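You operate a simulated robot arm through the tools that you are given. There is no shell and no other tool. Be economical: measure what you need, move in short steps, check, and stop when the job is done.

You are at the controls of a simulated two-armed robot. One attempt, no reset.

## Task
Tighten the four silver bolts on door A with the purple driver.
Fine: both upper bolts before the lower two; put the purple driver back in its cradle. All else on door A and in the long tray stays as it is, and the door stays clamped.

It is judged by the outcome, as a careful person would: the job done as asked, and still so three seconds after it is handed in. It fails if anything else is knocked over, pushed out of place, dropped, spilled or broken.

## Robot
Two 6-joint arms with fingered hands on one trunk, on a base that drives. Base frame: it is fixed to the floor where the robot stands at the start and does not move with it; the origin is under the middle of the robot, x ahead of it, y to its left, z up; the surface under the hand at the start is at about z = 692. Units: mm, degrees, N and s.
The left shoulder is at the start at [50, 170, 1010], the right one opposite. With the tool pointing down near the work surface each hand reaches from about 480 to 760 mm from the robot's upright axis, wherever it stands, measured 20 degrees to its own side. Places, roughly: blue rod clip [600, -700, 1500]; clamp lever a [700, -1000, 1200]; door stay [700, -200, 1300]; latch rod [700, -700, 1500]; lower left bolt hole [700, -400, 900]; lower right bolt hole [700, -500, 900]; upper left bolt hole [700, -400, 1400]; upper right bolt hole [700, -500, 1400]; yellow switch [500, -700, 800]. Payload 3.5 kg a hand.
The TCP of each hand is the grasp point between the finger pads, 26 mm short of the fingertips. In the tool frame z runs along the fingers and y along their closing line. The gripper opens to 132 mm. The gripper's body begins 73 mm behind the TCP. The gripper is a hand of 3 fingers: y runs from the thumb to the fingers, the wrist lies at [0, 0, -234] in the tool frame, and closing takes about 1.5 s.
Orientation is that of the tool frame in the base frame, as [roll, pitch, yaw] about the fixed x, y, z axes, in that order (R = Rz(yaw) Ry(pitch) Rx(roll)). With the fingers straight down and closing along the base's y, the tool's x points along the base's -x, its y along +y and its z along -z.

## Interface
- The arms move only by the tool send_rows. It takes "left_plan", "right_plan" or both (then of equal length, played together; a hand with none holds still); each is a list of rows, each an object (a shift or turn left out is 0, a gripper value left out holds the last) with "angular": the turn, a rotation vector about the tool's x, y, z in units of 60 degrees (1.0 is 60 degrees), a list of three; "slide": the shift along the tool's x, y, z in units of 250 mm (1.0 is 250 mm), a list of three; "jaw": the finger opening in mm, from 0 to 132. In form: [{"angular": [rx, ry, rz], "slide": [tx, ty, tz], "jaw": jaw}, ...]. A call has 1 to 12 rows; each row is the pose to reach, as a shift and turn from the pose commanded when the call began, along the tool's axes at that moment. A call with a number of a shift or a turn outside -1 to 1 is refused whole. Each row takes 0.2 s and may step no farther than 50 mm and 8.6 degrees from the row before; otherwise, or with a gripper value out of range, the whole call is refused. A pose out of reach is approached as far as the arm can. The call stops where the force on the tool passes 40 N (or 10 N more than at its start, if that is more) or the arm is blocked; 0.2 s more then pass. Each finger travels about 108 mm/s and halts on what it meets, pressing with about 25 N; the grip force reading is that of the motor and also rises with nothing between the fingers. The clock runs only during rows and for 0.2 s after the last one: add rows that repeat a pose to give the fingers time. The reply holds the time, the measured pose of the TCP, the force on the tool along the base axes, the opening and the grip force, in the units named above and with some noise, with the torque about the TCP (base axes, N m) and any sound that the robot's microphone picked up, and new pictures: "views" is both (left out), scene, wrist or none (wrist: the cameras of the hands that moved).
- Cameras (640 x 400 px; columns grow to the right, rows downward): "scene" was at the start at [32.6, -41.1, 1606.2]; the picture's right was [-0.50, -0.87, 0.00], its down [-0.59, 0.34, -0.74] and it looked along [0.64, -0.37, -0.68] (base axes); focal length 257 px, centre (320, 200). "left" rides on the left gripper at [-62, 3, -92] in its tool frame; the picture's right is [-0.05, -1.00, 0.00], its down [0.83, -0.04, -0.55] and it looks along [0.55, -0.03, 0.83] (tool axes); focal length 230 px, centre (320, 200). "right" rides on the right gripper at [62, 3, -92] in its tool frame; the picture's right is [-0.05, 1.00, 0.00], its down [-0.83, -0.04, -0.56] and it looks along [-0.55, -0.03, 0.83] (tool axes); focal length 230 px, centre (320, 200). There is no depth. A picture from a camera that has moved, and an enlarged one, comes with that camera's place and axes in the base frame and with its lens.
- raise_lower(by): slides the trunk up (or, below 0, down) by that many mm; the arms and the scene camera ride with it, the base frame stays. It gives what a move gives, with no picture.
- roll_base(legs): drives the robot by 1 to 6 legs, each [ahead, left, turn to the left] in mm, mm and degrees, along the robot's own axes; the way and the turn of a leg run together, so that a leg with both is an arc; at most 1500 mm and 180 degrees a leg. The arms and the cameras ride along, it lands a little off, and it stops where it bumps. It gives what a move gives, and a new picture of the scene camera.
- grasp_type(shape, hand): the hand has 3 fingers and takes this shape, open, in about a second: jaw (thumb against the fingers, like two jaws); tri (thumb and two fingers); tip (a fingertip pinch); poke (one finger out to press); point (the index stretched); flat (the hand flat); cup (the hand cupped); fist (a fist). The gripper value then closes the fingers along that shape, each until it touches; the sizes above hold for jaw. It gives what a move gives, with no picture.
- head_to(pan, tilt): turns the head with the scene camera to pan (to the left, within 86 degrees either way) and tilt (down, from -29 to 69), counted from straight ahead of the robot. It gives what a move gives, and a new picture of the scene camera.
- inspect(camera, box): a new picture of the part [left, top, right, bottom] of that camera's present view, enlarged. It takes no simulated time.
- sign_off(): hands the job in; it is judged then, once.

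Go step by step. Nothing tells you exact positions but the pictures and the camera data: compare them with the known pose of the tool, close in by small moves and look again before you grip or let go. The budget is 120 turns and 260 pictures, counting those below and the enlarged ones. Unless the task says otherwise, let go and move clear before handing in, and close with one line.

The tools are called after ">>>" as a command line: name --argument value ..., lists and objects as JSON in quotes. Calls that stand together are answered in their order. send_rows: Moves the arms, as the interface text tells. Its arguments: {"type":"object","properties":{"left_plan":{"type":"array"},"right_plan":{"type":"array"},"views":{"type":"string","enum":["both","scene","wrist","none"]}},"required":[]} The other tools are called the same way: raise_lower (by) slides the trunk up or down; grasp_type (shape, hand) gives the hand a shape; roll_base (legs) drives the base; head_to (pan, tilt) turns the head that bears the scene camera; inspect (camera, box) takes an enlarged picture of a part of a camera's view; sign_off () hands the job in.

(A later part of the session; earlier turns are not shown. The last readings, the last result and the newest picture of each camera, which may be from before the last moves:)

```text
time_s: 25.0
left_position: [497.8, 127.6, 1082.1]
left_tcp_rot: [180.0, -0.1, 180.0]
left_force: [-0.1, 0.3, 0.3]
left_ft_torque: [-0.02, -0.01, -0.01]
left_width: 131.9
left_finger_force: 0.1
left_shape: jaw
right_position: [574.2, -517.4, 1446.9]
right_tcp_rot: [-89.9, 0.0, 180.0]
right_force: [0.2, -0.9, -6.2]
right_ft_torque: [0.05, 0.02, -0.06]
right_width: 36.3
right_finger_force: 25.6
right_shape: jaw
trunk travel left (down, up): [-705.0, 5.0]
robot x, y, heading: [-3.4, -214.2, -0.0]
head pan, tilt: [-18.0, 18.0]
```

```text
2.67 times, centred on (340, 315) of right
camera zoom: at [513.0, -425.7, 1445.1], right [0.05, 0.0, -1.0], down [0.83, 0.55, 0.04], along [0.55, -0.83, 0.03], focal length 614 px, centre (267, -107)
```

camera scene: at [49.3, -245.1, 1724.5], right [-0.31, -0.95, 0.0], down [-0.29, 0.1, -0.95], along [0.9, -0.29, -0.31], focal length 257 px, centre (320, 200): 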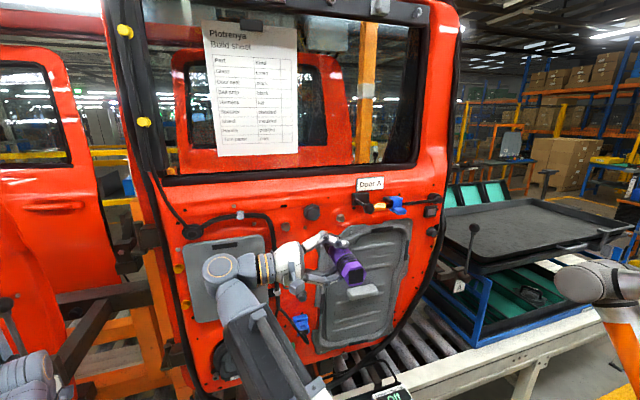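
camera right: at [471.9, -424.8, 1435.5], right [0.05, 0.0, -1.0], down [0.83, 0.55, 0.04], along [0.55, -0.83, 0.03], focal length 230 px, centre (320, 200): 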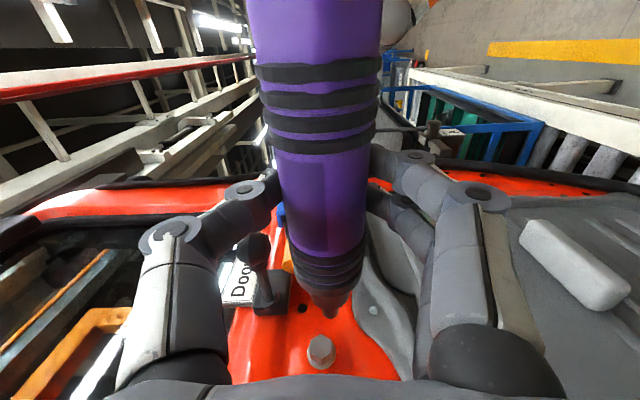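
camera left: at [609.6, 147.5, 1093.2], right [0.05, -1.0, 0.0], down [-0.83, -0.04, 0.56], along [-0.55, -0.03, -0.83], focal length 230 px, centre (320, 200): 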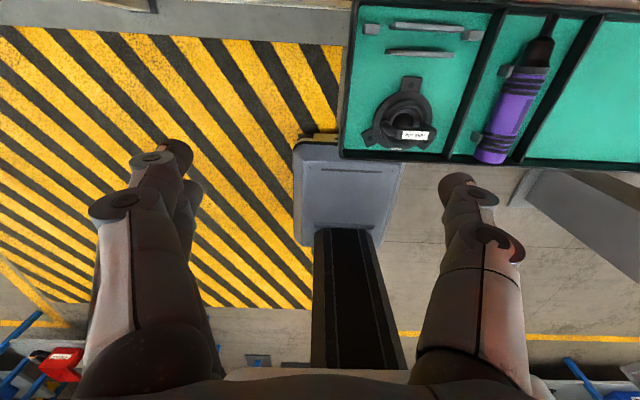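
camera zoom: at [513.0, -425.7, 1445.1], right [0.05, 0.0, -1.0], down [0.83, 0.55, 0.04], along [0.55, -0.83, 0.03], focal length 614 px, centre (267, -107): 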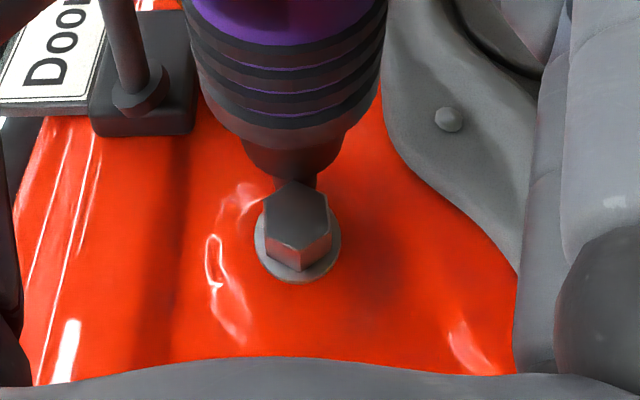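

The ring lit only briefly and went out with no force felt, so it isn't tightened yet as far as I can tell. I'll press on gently in small steps until contact.

>>> send_rows --right_plan '[{"slide": [-0.008, 0, -0.008]}, {"slide": [-0.016, 0, -0.008]}, {"slide": [-0.024, 0, -0.008]}, {"slide": [-0.032, 0, -0.008]}, {"slide": [-0.032, 0, -0.008]}]' --views "none"

>>> inspect --camera "right" --box '[240, 240, 440, 390]'

```text
time_s: 26.2
left_position: [495.5, 126.8, 1083.1]
left_tcp_rot: [-179.9, 0.1, -179.9]
left_force: [-0.8, -0.1, -0.1]
left_ft_torque: [-0.02, -0.02, -0.03]
left_width: 131.7
left_finger_force: 0.2
left_shape: jaw
right_position: [578.6, -516.9, 1448.3]
right_tcp_rot: [-89.9, 0.2, 179.7]
right_force: [-19.8, -0.9, -7.6]
right_ft_torque: [0.07, 0.17, -0.39]
right_width: 36.2
right_finger_force: 25.0
right_shape: jaw
trunk travel left (down, up): [-705.0, 5.0]
robot x, y, heading: [-4.8, -215.1, 0.3]
head pan, tilt: [-18.0, 18.0]
```

```text
2.67 times, centred on (340, 315) of right
camera zoom: at [517.1, -424.5, 1445.8], right [0.05, 0.0, -1.0], down [0.83, 0.55, 0.04], along [0.55, -0.83, 0.03], focal length 614 px, centre (267, -107)
```

zoom: 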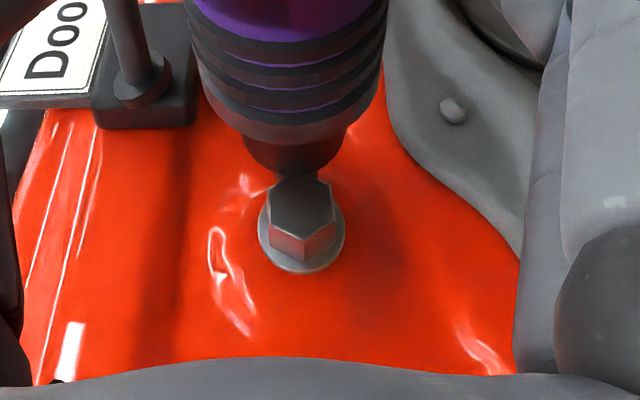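

The force arises, but the bolt hides the bit tip and the torque puts contact ~18 mm off toward -y: the bit is beside the head, so the driver sits deeper in the fingers than I assumed. I'll back off and shift 13 mm toward +y.

>>> send_rows --right_plan '[{"slide": [0.06, 0, 0]}, {"slide": [0.1, 0, 0]}, {"slide": [0.1, 0, -0.052]}, {"slide": [0.1, 0, -0.052]}]' --views "none"

>>> inspect --camera "right" --box '[240, 240, 440, 390]'

>>> inspect --camera "scene" --box '[310, 180, 430, 280]'

```text
time_s: 27.2
left_position: [498.4, 127.9, 1082.8]
left_tcp_rot: [180.0, 0.0, -179.9]
left_force: [-0.2, 0.7, 0.0]
left_ft_torque: [0.06, -0.01, -0.01]
left_width: 132.1
left_finger_force: 0.0
left_shape: jaw
right_position: [556.7, -502.1, 1447.2]
right_tcp_rot: [-89.9, 0.0, 180.0]
right_force: [-0.2, 0.0, -6.9]
right_ft_torque: [0.09, 0.02, -0.02]
right_width: 36.6
right_finger_force: 24.4
right_shape: jaw
trunk travel left (down, up): [-705.0, 5.0]
robot x, y, heading: [0.9, -217.2, 0.0]
head pan, tilt: [-18.0, 18.0]
```

```text
2.67 times, centred on (340, 315) of right
camera zoom: at [495.3, -411.3, 1444.8], right [0.05, 0.0, -1.0], down [0.83, 0.56, 0.04], along [0.55, -0.83, 0.03], focal length 614 px, centre (267, -107)
```

zoom: 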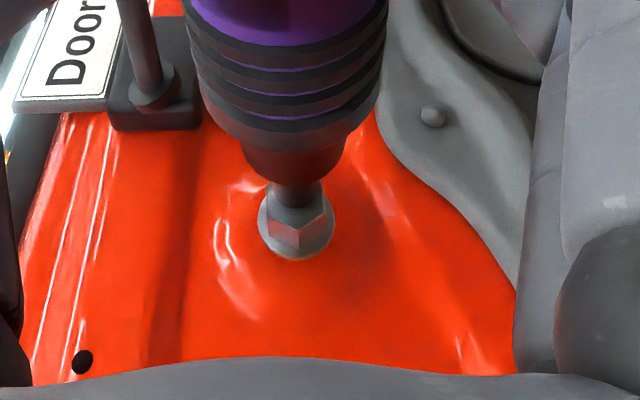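

```text
4.00 times, centred on (370, 230) of scene
camera zoom: at [49.8, -245.3, 1724.5], right [-0.31, -0.95, 0.0], down [-0.29, 0.1, -0.95], along [0.9, -0.29, -0.31], focal length 1029 px, centre (120, 80)
```

zoom: 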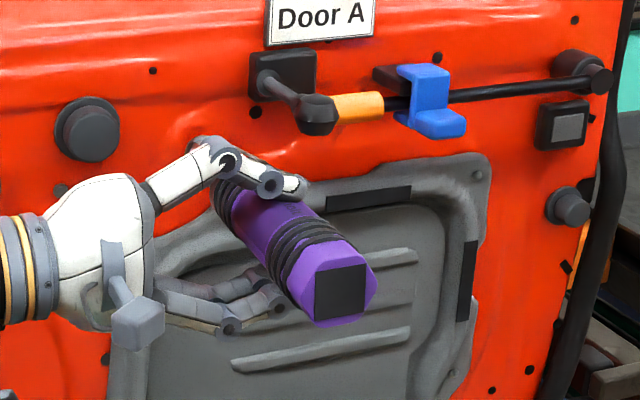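

Now the bit covers the bolt head, so it is on the near side. Advancing in 2 mm steps to contact.

>>> send_rows --right_plan '[{"slide": [-0.008, 0, 0]}, {"slide": [-0.016, 0, 0]}, {"slide": [-0.016, 0, 0]}]' --views "none"

>>> inspect --camera "right" --box '[240, 240, 440, 390]'

```text
time_s: 28.0
left_position: [497.8, 127.8, 1083.3]
left_tcp_rot: [180.0, 0.0, 179.9]
left_force: [0.2, -0.5, -0.3]
left_ft_torque: [0.0, 0.01, 0.04]
left_width: 132.1
left_finger_force: 0.2
left_shape: jaw
right_position: [560.7, -502.2, 1448.1]
right_tcp_rot: [-89.9, 0.0, 179.9]
right_force: [-4.0, 0.8, -6.9]
right_ft_torque: [0.07, 0.11, -0.02]
right_width: 36.7
right_finger_force: 24.7
right_shape: jaw
trunk travel left (down, up): [-705.0, 5.0]
robot x, y, heading: [-1.3, -215.3, 0.2]
head pan, tilt: [-18.0, 18.0]
```

```text
2.67 times, centred on (340, 315) of right
camera zoom: at [499.4, -410.8, 1445.5], right [0.05, 0.0, -1.0], down [0.83, 0.55, 0.04], along [0.55, -0.83, 0.03], focal length 614 px, centre (267, -107)
```

zoom: 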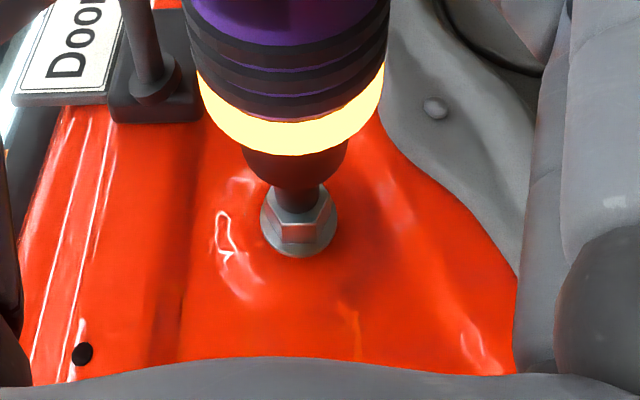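

Contact: 4 N and the ring is lit. I'll keep light pressure and let the driver run.

>>> send_rows --right_plan '[{"slide": [-0.008, 0, 0]}, {"slide": [-0.012, 0, 0]}, {"slide": [-0.012, 0, 0]}, {"slide": [-0.012, 0, 0]}, {"slide": [-0.012, 0, 0]}, {"slide": [-0.012, 0, 0]}]' --views "none"

>>> inspect --camera "right" --box '[240, 240, 440, 390]'

```text
time_s: 29.4
left_position: [498.2, 126.6, 1082.1]
left_tcp_rot: [-180.0, 0.0, 180.0]
left_force: [-0.1, 0.3, -0.4]
left_ft_torque: [-0.01, 0.0, 0.01]
left_width: 131.8
left_finger_force: 0.0
left_shape: jaw
right_position: [562.6, -502.2, 1447.4]
right_tcp_rot: [-89.8, 0.0, -180.0]
right_force: [-5.1, -0.1, -6.0]
right_ft_torque: [0.09, 0.06, -0.02]
right_width: 36.5
right_finger_force: 24.3
right_shape: jaw
trunk travel left (down, up): [-705.0, 5.0]
robot x, y, heading: [-4.8, -217.4, 0.0]
head pan, tilt: [-18.0, 18.0]
```

```text
2.67 times, centred on (340, 315) of right
camera zoom: at [502.6, -411.2, 1445.3], right [0.05, 0.0, -1.0], down [0.83, 0.55, 0.04], along [0.55, -0.83, 0.03], focal length 614 px, centre (267, -107)
```

zoom: 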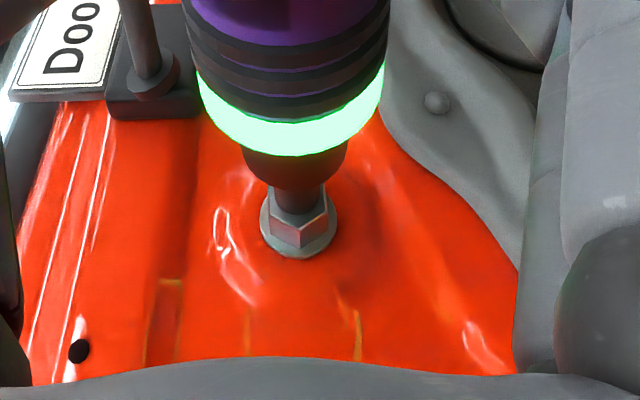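

Ring is green: the upper right bolt is tightened. I'll back off and drive the base 165 mm left so the same arm pose faces the upper left bolt.

>>> send_rows --right_plan '[{"slide": [0.08, 0, 0]}, {"slide": [0.2, 0, 0]}, {"slide": [0.2, 0, 0]}]' --views "none"

>>> inspect --camera "right" --box '[240, 240, 440, 390]'

>>> roll_base --legs '[[0, 165, 0]]'

>>> inspect --camera "right" --box '[240, 240, 440, 390]'

```text
time_s: 30.2
left_position: [498.8, 126.6, 1083.8]
left_tcp_rot: [179.9, 0.0, -179.9]
left_force: [-0.3, 1.2, -0.3]
left_ft_torque: [-0.02, -0.04, 0.0]
left_width: 131.7
left_finger_force: 0.0
left_shape: jaw
right_position: [514.7, -502.6, 1448.3]
right_tcp_rot: [-89.9, 0.0, -180.0]
right_force: [-0.9, -0.1, -5.6]
right_ft_torque: [0.07, 0.03, -0.02]
right_width: 36.3
right_finger_force: 24.3
right_shape: jaw
trunk travel left (down, up): [-705.0, 5.0]
robot x, y, heading: [-1.8, -216.8, -0.0]
head pan, tilt: [-18.0, 18.0]
```

```text
2.67 times, centred on (340, 315) of right
camera zoom: at [453.7, -410.9, 1445.7], right [0.05, 0.0, -1.0], down [0.83, 0.55, 0.04], along [0.55, -0.83, 0.03], focal length 614 px, centre (267, -107)
```

zoom: 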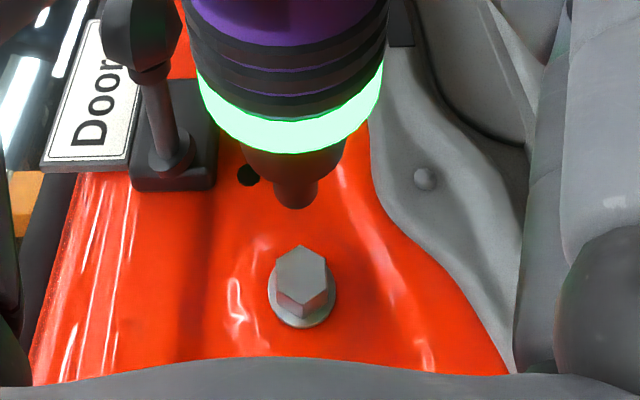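

```text
time_s: 31.7
left_position: [498.9, 294.4, 1081.9]
left_tcp_rot: [-179.8, -0.1, 179.8]
left_force: [-0.4, 1.4, 0.4]
left_ft_torque: [-0.03, -0.01, -0.01]
left_width: 132.1
left_finger_force: 0.1
left_shape: jaw
right_position: [514.2, -335.8, 1448.2]
right_tcp_rot: [-89.9, 0.0, 179.9]
right_force: [-0.5, 0.6, -7.2]
right_ft_torque: [0.09, 0.03, 0.0]
right_width: 36.5
right_finger_force: 24.8
right_shape: jaw
trunk travel left (down, up): [-705.0, 5.0]
robot x, y, heading: [-0.3, -48.5, -0.0]
head pan, tilt: [-18.0, 18.0]
camera scene: at [49.9, -75.7, 1724.6], right [-0.31, -0.95, 0.0], down [-0.29, 0.1, -0.95], along [0.9, -0.3, -0.31], focal length 257 px, centre (320, 200)
```

scene: 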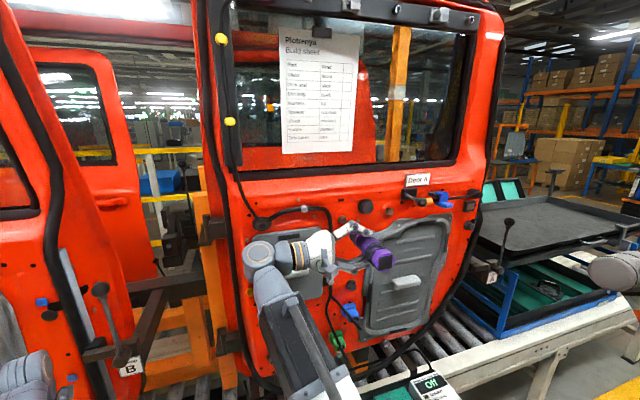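

```text
2.67 times, centred on (340, 315) of right
camera zoom: at [453.3, -243.2, 1445.9], right [0.05, 0.0, -1.0], down [0.83, 0.55, 0.04], along [0.55, -0.83, 0.03], focal length 614 px, centre (267, -107)
```

zoom: 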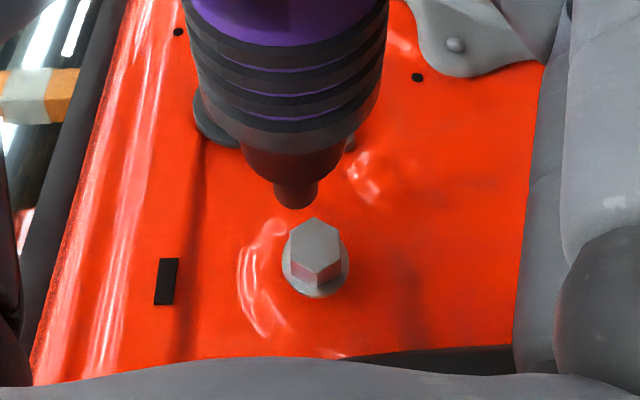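

The upper left bolt sits 5 mm lower and about 10 mm closer than the reference view. I'll correct and advance 22 mm, then look.

>>> send_rows --right_plan '[{"slide": [0, 0.02, 0.004]}, {"slide": [-0.05, 0.02, 0.004]}, {"slide": [-0.09, 0.02, 0.004]}, {"slide": [-0.09, 0.02, 0.004]}]' --views "none"

>>> inspect --camera "right" --box '[240, 240, 440, 390]'

```text
time_s: 32.7
left_position: [498.7, 293.5, 1082.1]
left_tcp_rot: [180.0, 0.1, 179.8]
left_force: [0.5, -0.7, 0.2]
left_ft_torque: [-0.01, 0.0, -0.04]
left_width: 132.1
left_finger_force: 0.1
left_shape: jaw
right_position: [536.3, -337.0, 1443.5]
right_tcp_rot: [-89.9, 0.1, 179.8]
right_force: [0.6, 0.1, -7.0]
right_ft_torque: [0.09, 0.04, 0.03]
right_width: 36.2
right_finger_force: 25.4
right_shape: jaw
trunk travel left (down, up): [-705.0, 5.0]
robot x, y, heading: [2.1, -46.8, -0.4]
head pan, tilt: [-18.0, 18.0]
```

```text
2.67 times, centred on (340, 315) of right
camera zoom: at [475.8, -245.0, 1440.7], right [0.05, 0.0, -1.0], down [0.83, 0.55, 0.04], along [0.55, -0.83, 0.03], focal length 614 px, centre (267, -107)
```

zoom: 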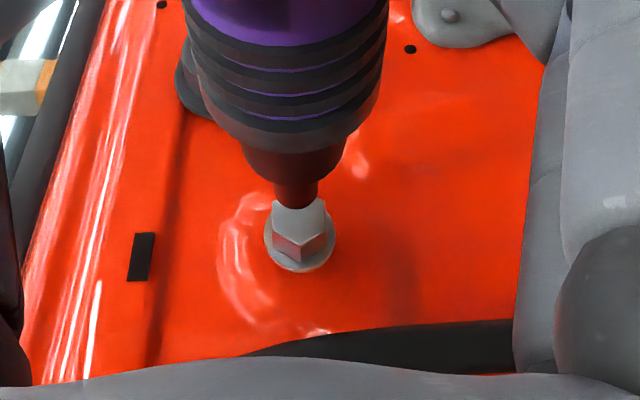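

Aligned; about 10 mm to go. Advancing gently to contact.

>>> send_rows --right_plan '[{"slide": [-0.016, 0, 0]}, {"slide": [-0.028, 0, 0]}, {"slide": [-0.036, 0, 0]}, {"slide": [-0.044, 0, 0]}, {"slide": [-0.048, 0, 0]}, {"slide": [-0.048, 0, 0]}]' --views "none"

>>> inspect --camera "right" --box '[240, 240, 440, 390]'

```text
time_s: 34.1
left_position: [500.3, 292.6, 1083.0]
left_tcp_rot: [180.0, 0.0, 179.8]
left_force: [-0.3, 0.0, 0.2]
left_ft_torque: [-0.03, -0.01, 0.04]
left_width: 132.0
left_finger_force: 0.1
left_shape: jaw
right_position: [549.3, -337.7, 1443.8]
right_tcp_rot: [-89.9, 0.0, 179.8]
right_force: [-0.2, 0.4, -5.3]
right_ft_torque: [0.07, 0.01, -0.01]
right_width: 36.0
right_finger_force: 24.9
right_shape: jaw
trunk travel left (down, up): [-705.0, 5.0]
robot x, y, heading: [0.5, -46.0, -0.4]
head pan, tilt: [-18.0, 18.0]
```

```text
2.67 times, centred on (340, 315) of right
camera zoom: at [488.5, -245.5, 1440.9], right [0.05, 0.0, -1.0], down [0.83, 0.55, 0.04], along [0.55, -0.83, 0.03], focal length 614 px, centre (267, -107)
```

zoom: 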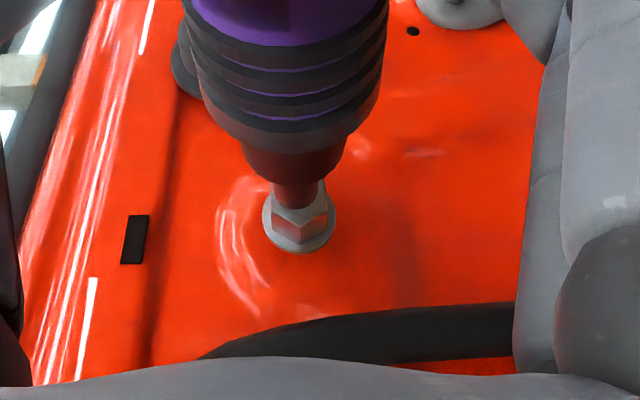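

No contact yet and the bolt has moved slightly past the reference row, so the bolt is a few mm further to -y. I'll shift 5 mm and keep advancing.

>>> send_rows --right_plan '[{"slide": [0, 0, 0.02]}, {"slide": [-0.008, 0, 0.02]}, {"slide": [-0.016, 0, 0.02]}, {"slide": [-0.016, 0, 0.02]}]' --views "none"

>>> inspect --camera "right" --box '[240, 240, 440, 390]'

```text
time_s: 35.1
left_position: [498.9, 293.6, 1083.5]
left_tcp_rot: [179.9, 0.0, 179.8]
left_force: [-0.9, 0.3, -0.2]
left_ft_torque: [0.03, 0.0, 0.01]
left_width: 131.8
left_finger_force: 0.1
left_shape: jaw
right_position: [553.5, -342.7, 1443.5]
right_tcp_rot: [-89.9, 0.0, 179.7]
right_force: [-0.1, -0.7, -6.5]
right_ft_torque: [0.09, 0.02, 0.02]
right_width: 36.2
right_finger_force: 25.2
right_shape: jaw
trunk travel left (down, up): [-705.0, 5.0]
robot x, y, heading: [-1.6, -47.0, -0.4]
head pan, tilt: [-18.0, 18.0]
```

```text
2.67 times, centred on (340, 315) of right
camera zoom: at [491.9, -250.4, 1440.8], right [0.05, 0.0, -1.0], down [0.83, 0.55, 0.04], along [0.55, -0.83, 0.03], focal length 614 px, centre (267, -107)
```

zoom: 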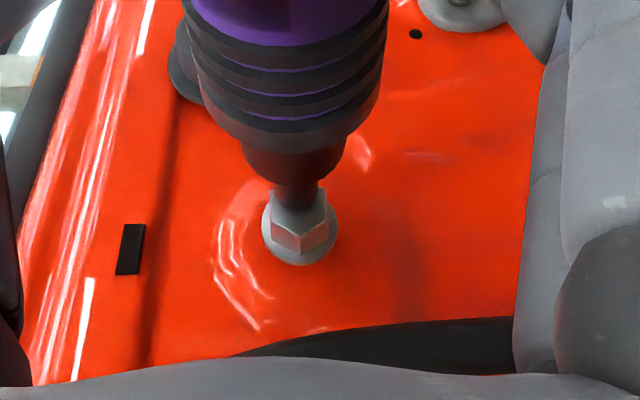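

Still on axis, no contact yet. Continuing forward a few mm.

>>> send_rows --right_plan '[{"slide": [-0.008, 0, 0]}, {"slide": [-0.014, 0, 0]}, {"slide": [-0.02, 0, 0]}, {"slide": [-0.026, 0, 0]}, {"slide": [-0.026, 0, 0]}]' --views "none"

>>> inspect --camera "right" --box '[240, 240, 440, 390]'

```text
time_s: 36.3
left_position: [498.7, 291.4, 1083.1]
left_tcp_rot: [180.0, 0.1, 179.8]
left_force: [0.0, 0.4, -0.9]
left_ft_torque: [-0.02, -0.03, 0.0]
left_width: 132.1
left_finger_force: 0.1
left_shape: jaw
right_position: [559.4, -342.5, 1444.4]
right_tcp_rot: [-90.0, 0.0, 179.7]
right_force: [-5.0, 0.9, -6.4]
right_ft_torque: [0.07, 0.08, -0.09]
right_width: 36.5
right_finger_force: 25.2
right_shape: jaw
trunk travel left (down, up): [-705.0, 5.0]
robot x, y, heading: [1.1, -47.9, -0.2]
head pan, tilt: [-18.0, 18.0]
```

```text
2.67 times, centred on (340, 315) of right
camera zoom: at [498.1, -251.3, 1440.9], right [0.05, 0.0, -1.0], down [0.83, 0.55, 0.04], along [0.55, -0.83, 0.03], focal length 614 px, centre (267, -107)
```

zoom: 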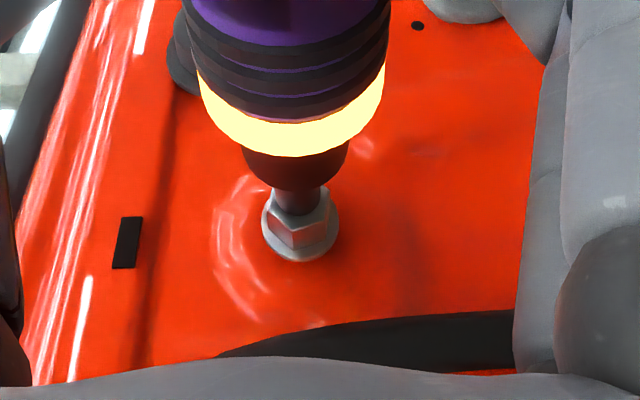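

Contact, ring lit yellow. Holding light pressure until it turns green.

>>> send_rows --right_plan '[{"slide": [-0.004, 0, 0]}, {"slide": [-0.006, 0, 0]}, {"slide": [-0.006, 0, 0]}, {"slide": [-0.006, 0, 0]}, {"slide": [-0.006, 0, 0]}, {"slide": [-0.006, 0, 0]}]' --views "none"

>>> inspect --camera "right" --box '[240, 240, 440, 390]'

```text
time_s: 37.7
left_position: [499.4, 292.9, 1083.2]
left_tcp_rot: [180.0, 0.1, 179.8]
left_force: [0.5, -0.1, -0.3]
left_ft_torque: [0.05, 0.02, -0.01]
left_width: 131.9
left_finger_force: 0.2
left_shape: jaw
right_position: [560.8, -343.4, 1444.1]
right_tcp_rot: [-90.0, 0.0, 179.8]
right_force: [-4.8, -0.2, -6.8]
right_ft_torque: [0.11, 0.07, -0.04]
right_width: 36.4
right_finger_force: 24.5
right_shape: jaw
trunk travel left (down, up): [-705.0, 5.0]
robot x, y, heading: [1.0, -46.4, -0.2]
head pan, tilt: [-18.0, 18.0]
```

```text
2.67 times, centred on (340, 315) of right
camera zoom: at [499.4, -251.2, 1441.1], right [0.05, 0.0, -1.0], down [0.83, 0.55, 0.04], along [0.55, -0.83, 0.03], focal length 614 px, centre (267, -107)
```

zoom: 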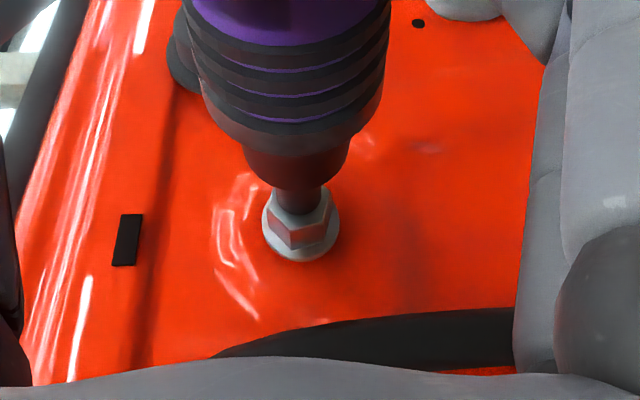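

The ring went out without my seeing green, so the run may have been interrupted. I'll press a bit harder and check again.

>>> send_rows --right_plan '[{"slide": [-0.008, 0, 0]}, {"slide": [-0.012, 0, 0]}, {"slide": [-0.012, 0, 0]}]' --views "none"

>>> inspect --camera "right" --box '[240, 240, 440, 390]'

```text
time_s: 38.5
left_position: [498.5, 292.4, 1083.2]
left_tcp_rot: [180.0, 0.0, 179.8]
left_force: [-0.6, -0.1, -0.2]
left_ft_torque: [0.05, -0.01, -0.03]
left_width: 132.0
left_finger_force: 0.1
left_shape: jaw
right_position: [563.2, -342.1, 1443.2]
right_tcp_rot: [-89.9, 0.0, 179.7]
right_force: [-4.8, -0.2, -5.7]
right_ft_torque: [0.07, 0.1, -0.09]
right_width: 36.3
right_finger_force: 24.6
right_shape: jaw
trunk travel left (down, up): [-705.0, 5.0]
robot x, y, heading: [0.5, -49.1, -0.2]
head pan, tilt: [-18.0, 18.0]
```

```text
2.67 times, centred on (340, 315) of right
camera zoom: at [502.0, -251.2, 1441.2], right [0.05, 0.0, -1.0], down [0.83, 0.55, 0.04], along [0.55, -0.83, 0.03], focal length 614 px, centre (267, -107)
```

zoom: 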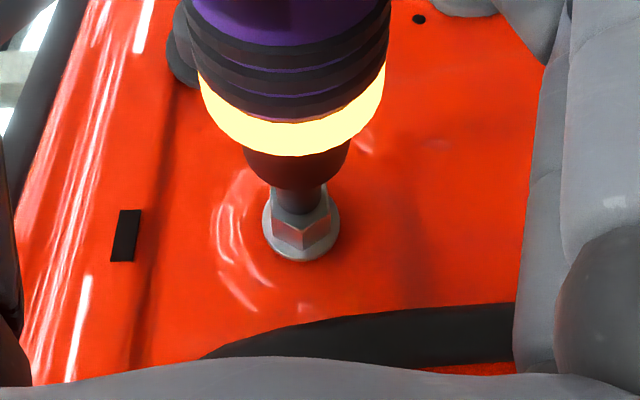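

Yellow again with steady 5 N as the bit advances. I'll follow in further, slowly, and hold.

>>> send_rows --right_plan '[{"slide": [-0.006, 0, 0]}, {"slide": [-0.008, 0, 0]}, {"slide": [-0.01, 0, 0]}, {"slide": [-0.012, 0, 0]}]' --views "none"

>>> inspect --camera "right" --box '[240, 240, 440, 390]'

```text
time_s: 39.5
left_position: [498.7, 292.5, 1083.4]
left_tcp_rot: [179.9, 0.1, 179.7]
left_force: [0.4, 0.3, 0.0]
left_ft_torque: [0.0, -0.01, 0.03]
left_width: 132.0
left_finger_force: 0.1
left_shape: jaw
right_position: [564.2, -342.5, 1444.9]
right_tcp_rot: [-89.9, 0.1, 179.7]
right_force: [-11.3, 0.0, -7.0]
right_ft_torque: [0.08, 0.24, -0.19]
right_width: 36.3
right_finger_force: 24.8
right_shape: jaw
trunk travel left (down, up): [-705.0, 5.0]
robot x, y, heading: [-3.4, -47.9, -0.1]
head pan, tilt: [-18.0, 18.0]
```

```text
2.67 times, centred on (340, 315) of right
camera zoom: at [503.4, -250.9, 1442.1], right [0.05, 0.0, -1.0], down [0.83, 0.55, 0.04], along [0.55, -0.83, 0.03], focal length 614 px, centre (267, -107)
```

zoom: 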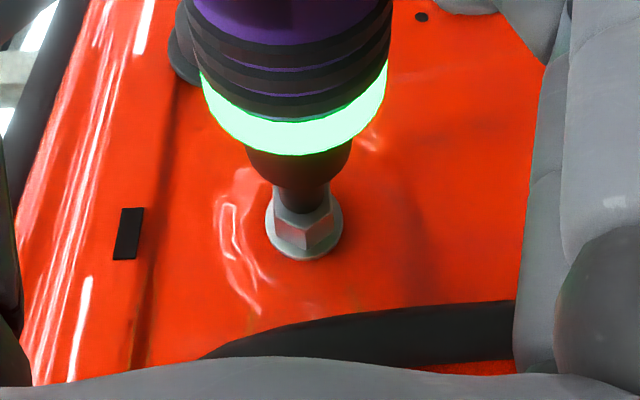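

Green: the upper left bolt is done too. Now I back away 85 mm, go down 240 mm, and rotate the hand back to fingers-down for the lower bolts.

>>> send_rows --right_plan '[{"slide": [0.1, 0, 0]}, {"slide": [0.22, 0, 0]}, {"slide": [0.34, 0, 0]}, {"slide": [0.34, 0.18, 0]}, {"slide": [0.34, 0.36, 0]}, {"slide": [0.34, 0.54, 0]}, {"slide": [0.34, 0.72, 0]}, {"slide": [0.34, 0.9, 0]}, {"slide": [0.34, 0.98, 0]}]' --views "none"

>>> send_rows --right_plan '[{"angular": [-0.125, 0, 0]}, {"angular": [-0.25, 0, 0]}, {"angular": [-0.375, 0, 0]}, {"angular": [-0.5, 0, 0]}, {"angular": [-0.625, 0, 0]}, {"angular": [-0.75, 0, 0]}]' --views "none"

>>> send_rows --right_plan '[{"angular": [-0.125, 0, 0]}, {"angular": [-0.25, 0, 0]}, {"angular": [-0.375, 0, 0]}, {"angular": [-0.5, 0, 0]}, {"angular": [-0.625, 0, 0]}, {"angular": [-0.75, 0, 0]}]' --views "both"

```text
time_s: 41.5
left_position: [498.3, 293.2, 1082.7]
left_tcp_rot: [-180.0, 0.0, 179.8]
left_force: [0.1, -0.1, 0.5]
left_ft_torque: [-0.03, -0.03, 0.0]
left_width: 132.2
left_finger_force: 0.1
left_shape: jaw
right_position: [483.6, -342.5, 1196.6]
right_tcp_rot: [-89.9, -0.1, 179.8]
right_force: [1.1, 0.0, -6.3]
right_ft_torque: [0.05, 0.04, 0.02]
right_width: 36.3
right_finger_force: 24.8
right_shape: jaw
trunk travel left (down, up): [-705.0, 5.0]
robot x, y, heading: [2.7, -49.0, -0.1]
head pan, tilt: [-18.0, 18.0]
```

```text
time_s: 42.9
left_position: [498.9, 291.9, 1082.7]
left_tcp_rot: [-180.0, 0.0, 179.8]
left_force: [-0.1, -0.3, -0.5]
left_ft_torque: [-0.03, 0.05, -0.02]
left_width: 131.7
left_finger_force: 0.1
left_shape: jaw
right_position: [482.0, -341.9, 1198.2]
right_tcp_rot: [-135.0, -0.1, 179.8]
right_force: [0.1, 0.0, -5.6]
right_ft_torque: [0.04, 0.04, -0.01]
right_width: 36.0
right_finger_force: 25.2
right_shape: jaw
trunk travel left (down, up): [-705.0, 5.0]
robot x, y, heading: [-3.1, -50.1, -0.4]
head pan, tilt: [-18.0, 18.0]
```

```text
time_s: 44.3
left_position: [499.3, 292.5, 1082.6]
left_tcp_rot: [180.0, 0.1, 179.8]
left_force: [0.1, -0.3, -0.3]
left_ft_torque: [0.0, -0.03, -0.04]
left_width: 131.7
left_finger_force: 0.0
left_shape: jaw
right_position: [482.2, -342.6, 1199.7]
right_tcp_rot: [-180.0, 0.1, 179.8]
right_force: [0.2, 0.5, -6.2]
right_ft_torque: [-0.03, 0.06, 0.0]
right_width: 36.2
right_finger_force: 25.3
right_shape: jaw
trunk travel left (down, up): [-705.0, 5.0]
robot x, y, heading: [-1.3, -45.8, -0.2]
head pan, tilt: [-18.0, 18.0]
camera scene: at [49.8, -77.9, 1724.5], right [-0.31, -0.95, 0.0], down [-0.29, 0.1, -0.95], along [0.9, -0.3, -0.31], focal length 257 px, centre (320, 200)
camera right: at [420.3, -339.7, 1291.0], right [0.06, 1.0, 0.0], down [0.83, -0.05, 0.56], along [0.56, -0.03, -0.83], focal length 230 px, centre (320, 200)
```

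scene: 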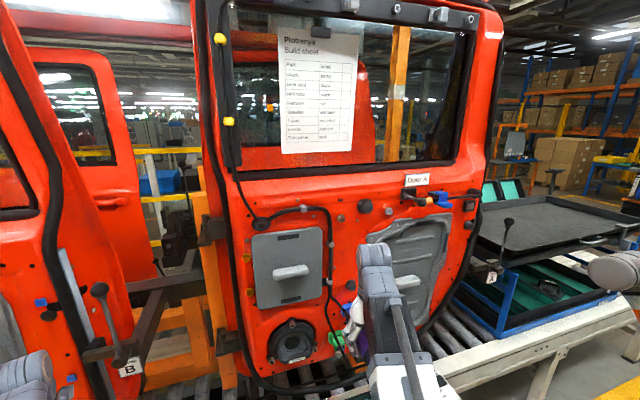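
right: 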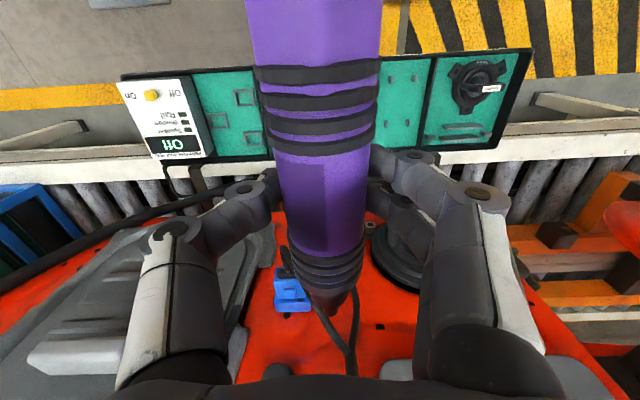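

Back to fingers-down. I'll lower the trunk 80 mm and bring the hand to the lower left bolt's height, still well clear of the door.

>>> raise_lower --by -80

>>> send_rows --right_plan '[{"slide": [0, -0.03, 0.16]}, {"slide": [0, -0.07, 0.32]}, {"slide": [0, -0.07, 0.48]}, {"slide": [0, -0.07, 0.64]}, {"slide": [0, -0.07, 0.7]}, {"slide": [0, -0.07, 0.7]}]' --views "wrist"

>>> inspect --camera "right" --box '[240, 240, 440, 390]'

>>> head_to --pan -25 --tilt 40

```text
time_s: 45.4
left_position: [498.1, 292.3, 1003.2]
left_tcp_rot: [-180.0, 0.0, 179.8]
left_force: [-0.9, -0.7, 0.3]
left_ft_torque: [-0.04, 0.04, 0.02]
left_width: 132.0
left_finger_force: 0.2
left_shape: jaw
right_position: [480.9, -341.1, 1118.1]
right_tcp_rot: [-179.9, 0.1, 179.9]
right_force: [0.0, 0.6, -5.7]
right_ft_torque: [-0.01, 0.04, 0.01]
right_width: 36.3
right_finger_force: 24.9
right_shape: jaw
trunk travel left (down, up): [-625.0, 85.0]
robot x, y, heading: [-1.3, -52.8, -0.4]
head pan, tilt: [-18.0, 18.0]
```

```text
time_s: 46.8
left_position: [500.5, 292.6, 1001.1]
left_tcp_rot: [-180.0, -0.1, 179.8]
left_force: [-1.0, -0.6, -0.2]
left_ft_torque: [0.0, -0.02, 0.01]
left_width: 131.9
left_finger_force: 0.0
left_shape: jaw
right_position: [481.4, -359.2, 941.9]
right_tcp_rot: [-179.9, 0.1, 179.8]
right_force: [0.2, 0.3, -6.3]
right_ft_torque: [-0.01, 0.03, -0.02]
right_width: 36.2
right_finger_force: 24.2
right_shape: jaw
trunk travel left (down, up): [-625.0, 85.0]
robot x, y, heading: [-6.3, -47.0, -0.3]
head pan, tilt: [-18.0, 18.0]
camera right: at [419.8, -356.2, 1035.6], right [0.06, 1.0, 0.0], down [0.83, -0.05, 0.56], along [0.56, -0.03, -0.83], focal length 230 px, centre (320, 200)
```

right: 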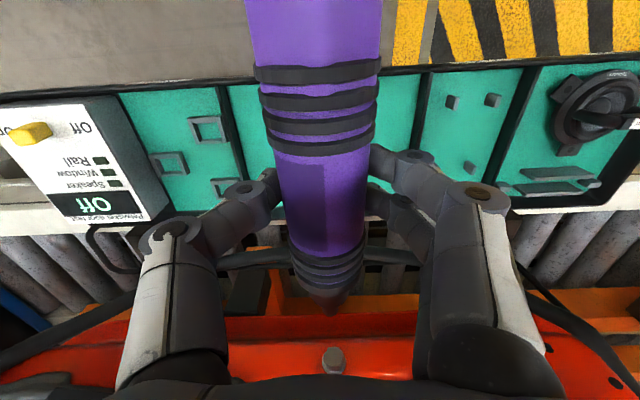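

```text
2.67 times, centred on (340, 315) of right
camera zoom: at [419.8, -356.2, 1035.6], right [0.06, 1.0, 0.0], down [0.83, -0.05, 0.56], along [0.56, -0.03, -0.83], focal length 614 px, centre (267, -107)
```

zoom: 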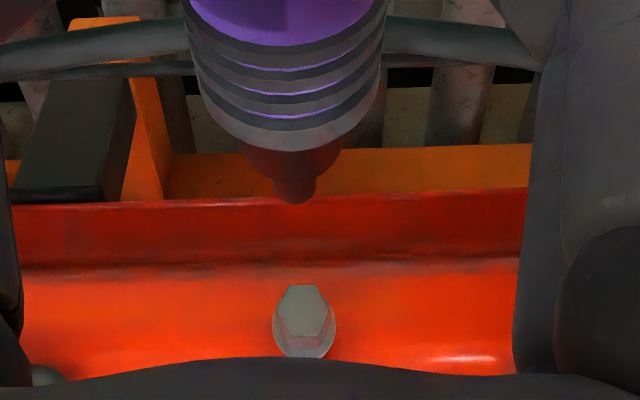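

```text
time_s: 47.7
left_position: [499.4, 293.7, 1003.0]
left_tcp_rot: [179.9, -0.1, 179.8]
left_force: [-0.2, 0.0, -0.4]
left_ft_torque: [0.02, 0.02, 0.0]
left_width: 132.2
left_finger_force: 0.2
left_shape: jaw
right_position: [481.7, -359.6, 943.1]
right_tcp_rot: [-179.9, 0.1, 179.7]
right_force: [-0.2, 0.0, -6.3]
right_ft_torque: [-0.03, 0.02, 0.0]
right_width: 36.2
right_finger_force: 25.0
right_shape: jaw
trunk travel left (down, up): [-625.0, 85.0]
robot x, y, heading: [0.4, -48.0, -0.1]
head pan, tilt: [-25.0, 40.0]
camera scene: at [38.1, -84.6, 1609.9], right [-0.43, -0.9, 0.0], down [-0.58, 0.27, -0.77], along [0.69, -0.33, -0.64], focal length 257 px, centre (320, 200)
```

scene: 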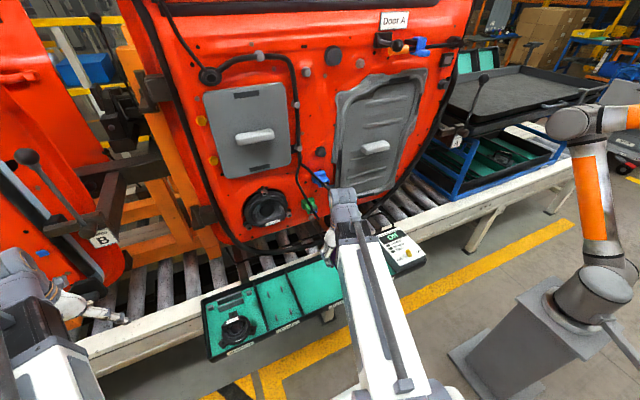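

The lower left bolt is straight ahead of the bit, about 80 mm away and near-coaxial. I'll advance 45 mm and re-measure.

>>> send_rows --right_plan '[{"slide": [-0.06, 0.004, 0]}, {"slide": [-0.12, 0.004, 0]}, {"slide": [-0.18, 0.004, 0]}, {"slide": [-0.18, 0.004, 0]}]' --views "none"

>>> inspect --camera "right" --box '[240, 240, 440, 390]'

>>> inspect --camera "scene" --box '[270, 170, 390, 270]'

```text
time_s: 48.7
left_position: [499.1, 292.7, 1002.3]
left_tcp_rot: [-179.9, -0.1, 179.8]
left_force: [0.6, -0.2, -0.1]
left_ft_torque: [0.02, 0.0, 0.01]
left_width: 131.8
left_finger_force: 0.1
left_shape: jaw
right_position: [528.0, -360.2, 942.9]
right_tcp_rot: [-179.9, 0.1, 179.8]
right_force: [-0.7, -0.2, -7.5]
right_ft_torque: [-0.04, 0.04, 0.01]
right_width: 36.1
right_finger_force: 24.8
right_shape: jaw
trunk travel left (down, up): [-625.0, 85.0]
robot x, y, heading: [5.1, -48.9, -0.3]
head pan, tilt: [-25.0, 40.0]
```

```text
2.67 times, centred on (340, 315) of right
camera zoom: at [466.3, -356.4, 1036.3], right [0.06, 1.0, 0.0], down [0.83, -0.05, 0.56], along [0.56, -0.03, -0.83], focal length 614 px, centre (267, -107)
```

zoom: 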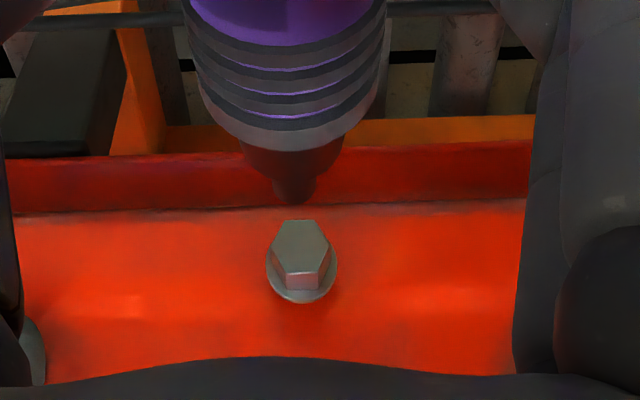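

```text
4.00 times, centred on (330, 220) of scene
camera zoom: at [38.1, -84.6, 1609.9], right [-0.43, -0.9, 0.0], down [-0.58, 0.27, -0.77], along [0.69, -0.33, -0.64], focal length 1029 px, centre (280, 120)
```

zoom: 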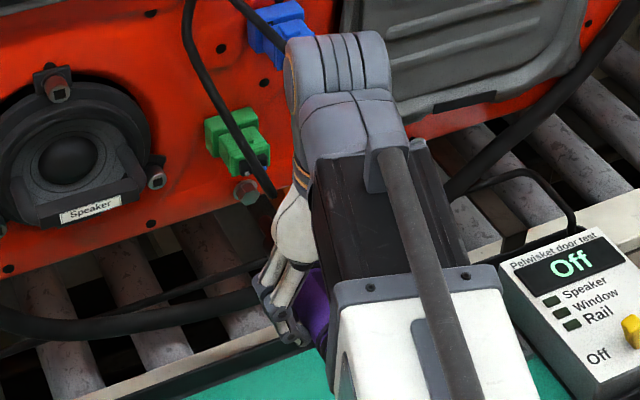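

The lower left bolt triangulates to about [682,-359,931]; still well lined up. Advancing 20 mm more.

>>> send_rows --right_plan '[{"slide": [-0.04, 0, -0.008]}, {"slide": [-0.08, 0, -0.008]}, {"slide": [-0.08, 0, -0.008]}]' --views "none"

>>> inspect --camera "right" --box '[240, 240, 440, 390]'

```text
time_s: 49.5
left_position: [499.3, 293.7, 1002.9]
left_tcp_rot: [180.0, 0.1, 179.8]
left_force: [0.2, 0.4, 0.1]
left_ft_torque: [-0.02, 0.04, -0.03]
left_width: 131.7
left_finger_force: 0.2
left_shape: jaw
right_position: [547.6, -358.7, 946.0]
right_tcp_rot: [-179.8, 0.0, 179.8]
right_force: [0.8, 0.5, -5.7]
right_ft_torque: [-0.02, 0.02, 0.02]
right_width: 36.2
right_finger_force: 25.7
right_shape: jaw
trunk travel left (down, up): [-625.0, 85.0]
robot x, y, heading: [-3.0, -46.8, -0.1]
head pan, tilt: [-25.0, 40.0]
```

```text
2.67 times, centred on (340, 315) of right
camera zoom: at [485.7, -356.7, 1038.4], right [0.06, 1.0, 0.0], down [0.83, -0.05, 0.56], along [0.56, -0.03, -0.83], focal length 614 px, centre (267, -107)
```

zoom: 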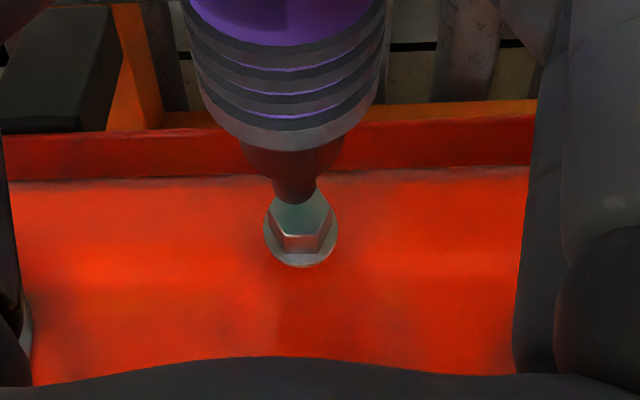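

About 7 mm to go and centred. Advancing slowly to contact.

>>> send_rows --right_plan '[{"slide": [-0.012, 0, 0]}, {"slide": [-0.02, 0, 0]}, {"slide": [-0.028, 0, 0]}, {"slide": [-0.034, 0, 0]}, {"slide": [-0.034, 0, 0]}]' --views "none"

>>> inspect --camera "right" --box '[240, 240, 440, 390]'

```text
time_s: 50.7
left_position: [499.0, 292.9, 1002.0]
left_tcp_rot: [-180.0, 0.1, 179.8]
left_force: [0.2, 0.1, 0.6]
left_ft_torque: [-0.02, -0.03, -0.01]
left_width: 132.1
left_finger_force: 0.0
left_shape: jaw
right_position: [555.4, -358.6, 945.1]
right_tcp_rot: [-179.9, 0.2, 179.9]
right_force: [-0.6, -0.1, -6.2]
right_ft_torque: [-0.01, -0.01, -0.03]
right_width: 36.0
right_finger_force: 25.2
right_shape: jaw
trunk travel left (down, up): [-625.0, 85.0]
robot x, y, heading: [-0.3, -49.8, -0.2]
head pan, tilt: [-25.0, 40.0]
```

```text
2.67 times, centred on (340, 315) of right
camera zoom: at [493.9, -356.6, 1038.1], right [0.06, 1.0, 0.0], down [0.83, -0.05, 0.56], along [0.56, -0.03, -0.83], focal length 614 px, centre (267, -107)
```

zoom: 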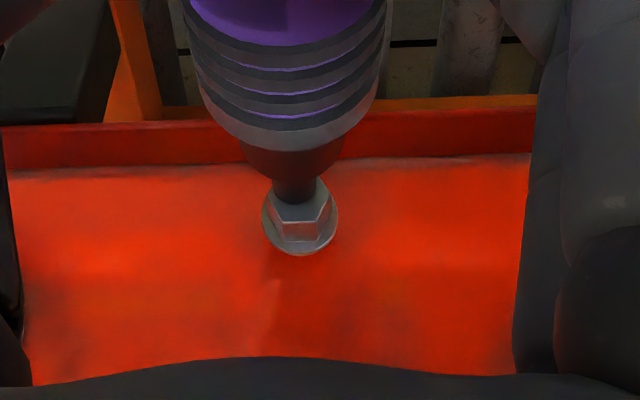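

No contact yet and the bit is slightly high of centre. I'll shift 4 mm down and continue forward.

>>> send_rows --right_plan '[{"slide": [0, 0, 0.016]}, {"slide": [-0.01, 0, 0.016]}, {"slide": [-0.018, 0, 0.016]}, {"slide": [-0.026, 0, 0.016]}, {"slide": [-0.026, 0, 0.016]}]' --views "none"

>>> inspect --camera "right" --box '[240, 240, 440, 390]'

```text
time_s: 51.9
left_position: [499.5, 294.1, 1002.3]
left_tcp_rot: [-180.0, -0.1, 179.8]
left_force: [0.0, 0.3, -0.4]
left_ft_torque: [0.01, -0.02, -0.01]
left_width: 131.6
left_finger_force: 0.1
left_shape: jaw
right_position: [562.2, -361.1, 940.3]
right_tcp_rot: [-179.8, 0.1, 179.7]
right_force: [-5.1, 0.5, -6.5]
right_ft_torque: [0.0, 0.19, 0.05]
right_width: 36.1
right_finger_force: 24.8
right_shape: jaw
trunk travel left (down, up): [-625.0, 85.0]
robot x, y, heading: [3.6, -51.6, -0.2]
head pan, tilt: [-25.0, 40.0]
```

```text
2.67 times, centred on (340, 315) of right
camera zoom: at [500.4, -356.3, 1034.0], right [0.06, 1.0, 0.0], down [0.83, -0.05, 0.56], along [0.56, -0.03, -0.83], focal length 614 px, centre (267, -107)
```

zoom: 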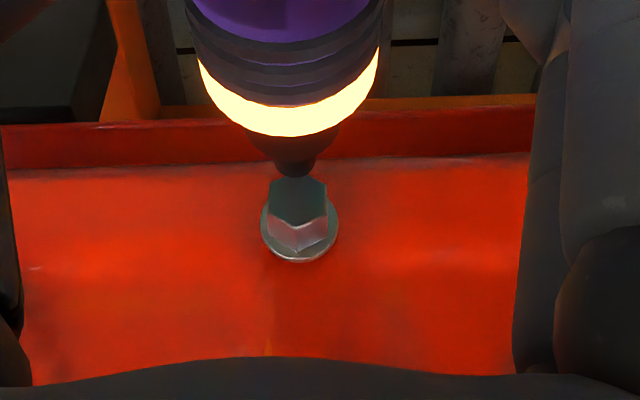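

The ring is lit but the driver seems to have pitched slightly in the grip, with the bit riding low on the head. I'll back off a little and look.

>>> send_rows --right_plan '[{"slide": [0.04, 0, 0]}, {"slide": [0.08, 0, 0]}]' --views "wrist"

>>> inspect --camera "right" --box '[240, 240, 440, 390]'

```text
time_s: 52.5
left_position: [499.7, 292.7, 1003.5]
left_tcp_rot: [179.9, 0.0, 179.9]
left_force: [0.1, -0.6, -0.3]
left_ft_torque: [-0.01, -0.01, -0.05]
left_width: 132.0
left_finger_force: 0.0
left_shape: jaw
right_position: [542.4, -359.4, 941.3]
right_tcp_rot: [-179.8, 0.2, 179.8]
right_force: [-0.6, -0.4, -6.1]
right_ft_torque: [-0.03, 0.0, 0.02]
right_width: 35.9
right_finger_force: 25.2
right_shape: jaw
trunk travel left (down, up): [-625.0, 85.0]
robot x, y, heading: [2.9, -48.7, -0.4]
head pan, tilt: [-25.0, 40.0]
camera right: at [481.1, -356.1, 1034.1], right [0.06, 1.0, 0.0], down [0.83, -0.05, 0.56], along [0.56, -0.03, -0.83], focal length 230 px, centre (320, 200)
```

right: 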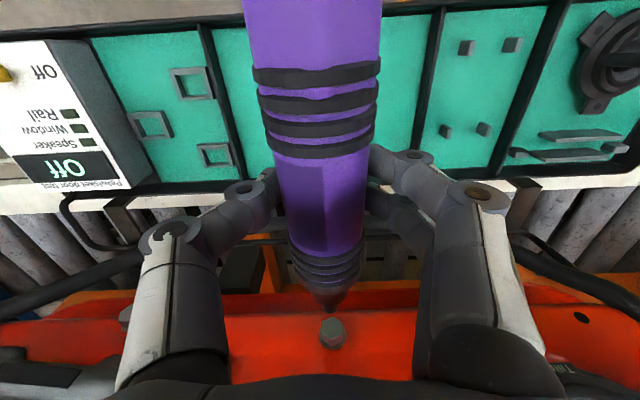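

```text
2.67 times, centred on (340, 315) of right
camera zoom: at [481.1, -356.1, 1034.1], right [0.06, 1.0, 0.0], down [0.83, -0.05, 0.56], along [0.56, -0.03, -0.83], focal length 614 px, centre (267, -107)
```

zoom: 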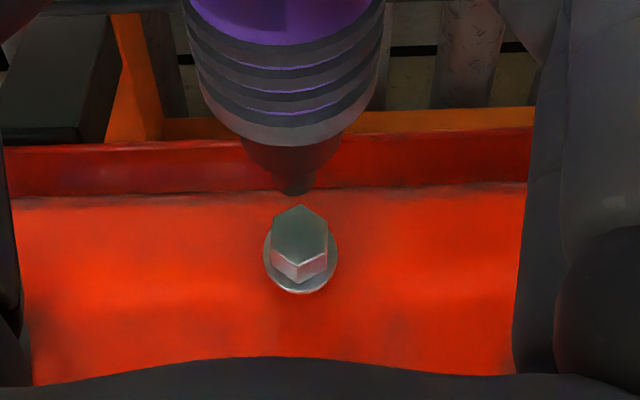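

The bit sprang mostly back and now sits ~3–4 mm below the bolt axis. I'll raise 4 mm and advance again.

>>> send_rows --right_plan '[{"slide": [0, 0, -0.016]}, {"slide": [-0.03, 0, -0.016]}, {"slide": [-0.05, 0, -0.016]}, {"slide": [-0.06, 0, -0.016]}, {"slide": [-0.06, 0, -0.016]}]' --views "none"

>>> inspect --camera "right" --box '[240, 240, 440, 390]'

```text
time_s: 53.7
left_position: [499.0, 291.8, 1002.9]
left_tcp_rot: [180.0, 0.0, 179.8]
left_force: [0.2, 0.5, 0.6]
left_ft_torque: [-0.02, 0.01, -0.01]
left_width: 132.0
left_finger_force: 0.1
left_shape: jaw
right_position: [556.8, -359.6, 945.8]
right_tcp_rot: [-179.8, 0.1, 179.8]
right_force: [0.4, 0.2, -6.4]
right_ft_torque: [0.01, 0.02, 0.01]
right_width: 35.7
right_finger_force: 24.4
right_shape: jaw
trunk travel left (down, up): [-625.0, 85.0]
robot x, y, heading: [3.2, -45.4, -0.1]
head pan, tilt: [-25.0, 40.0]
```

```text
2.67 times, centred on (340, 315) of right
camera zoom: at [495.8, -356.8, 1038.3], right [0.06, 1.0, 0.0], down [0.83, -0.05, 0.56], along [0.56, -0.03, -0.83], focal length 614 px, centre (267, -107)
```

zoom: 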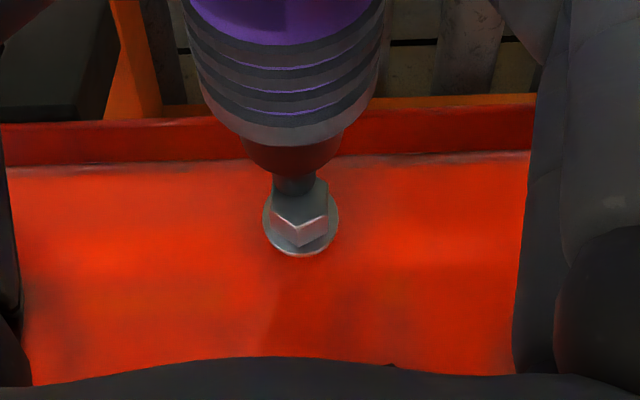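

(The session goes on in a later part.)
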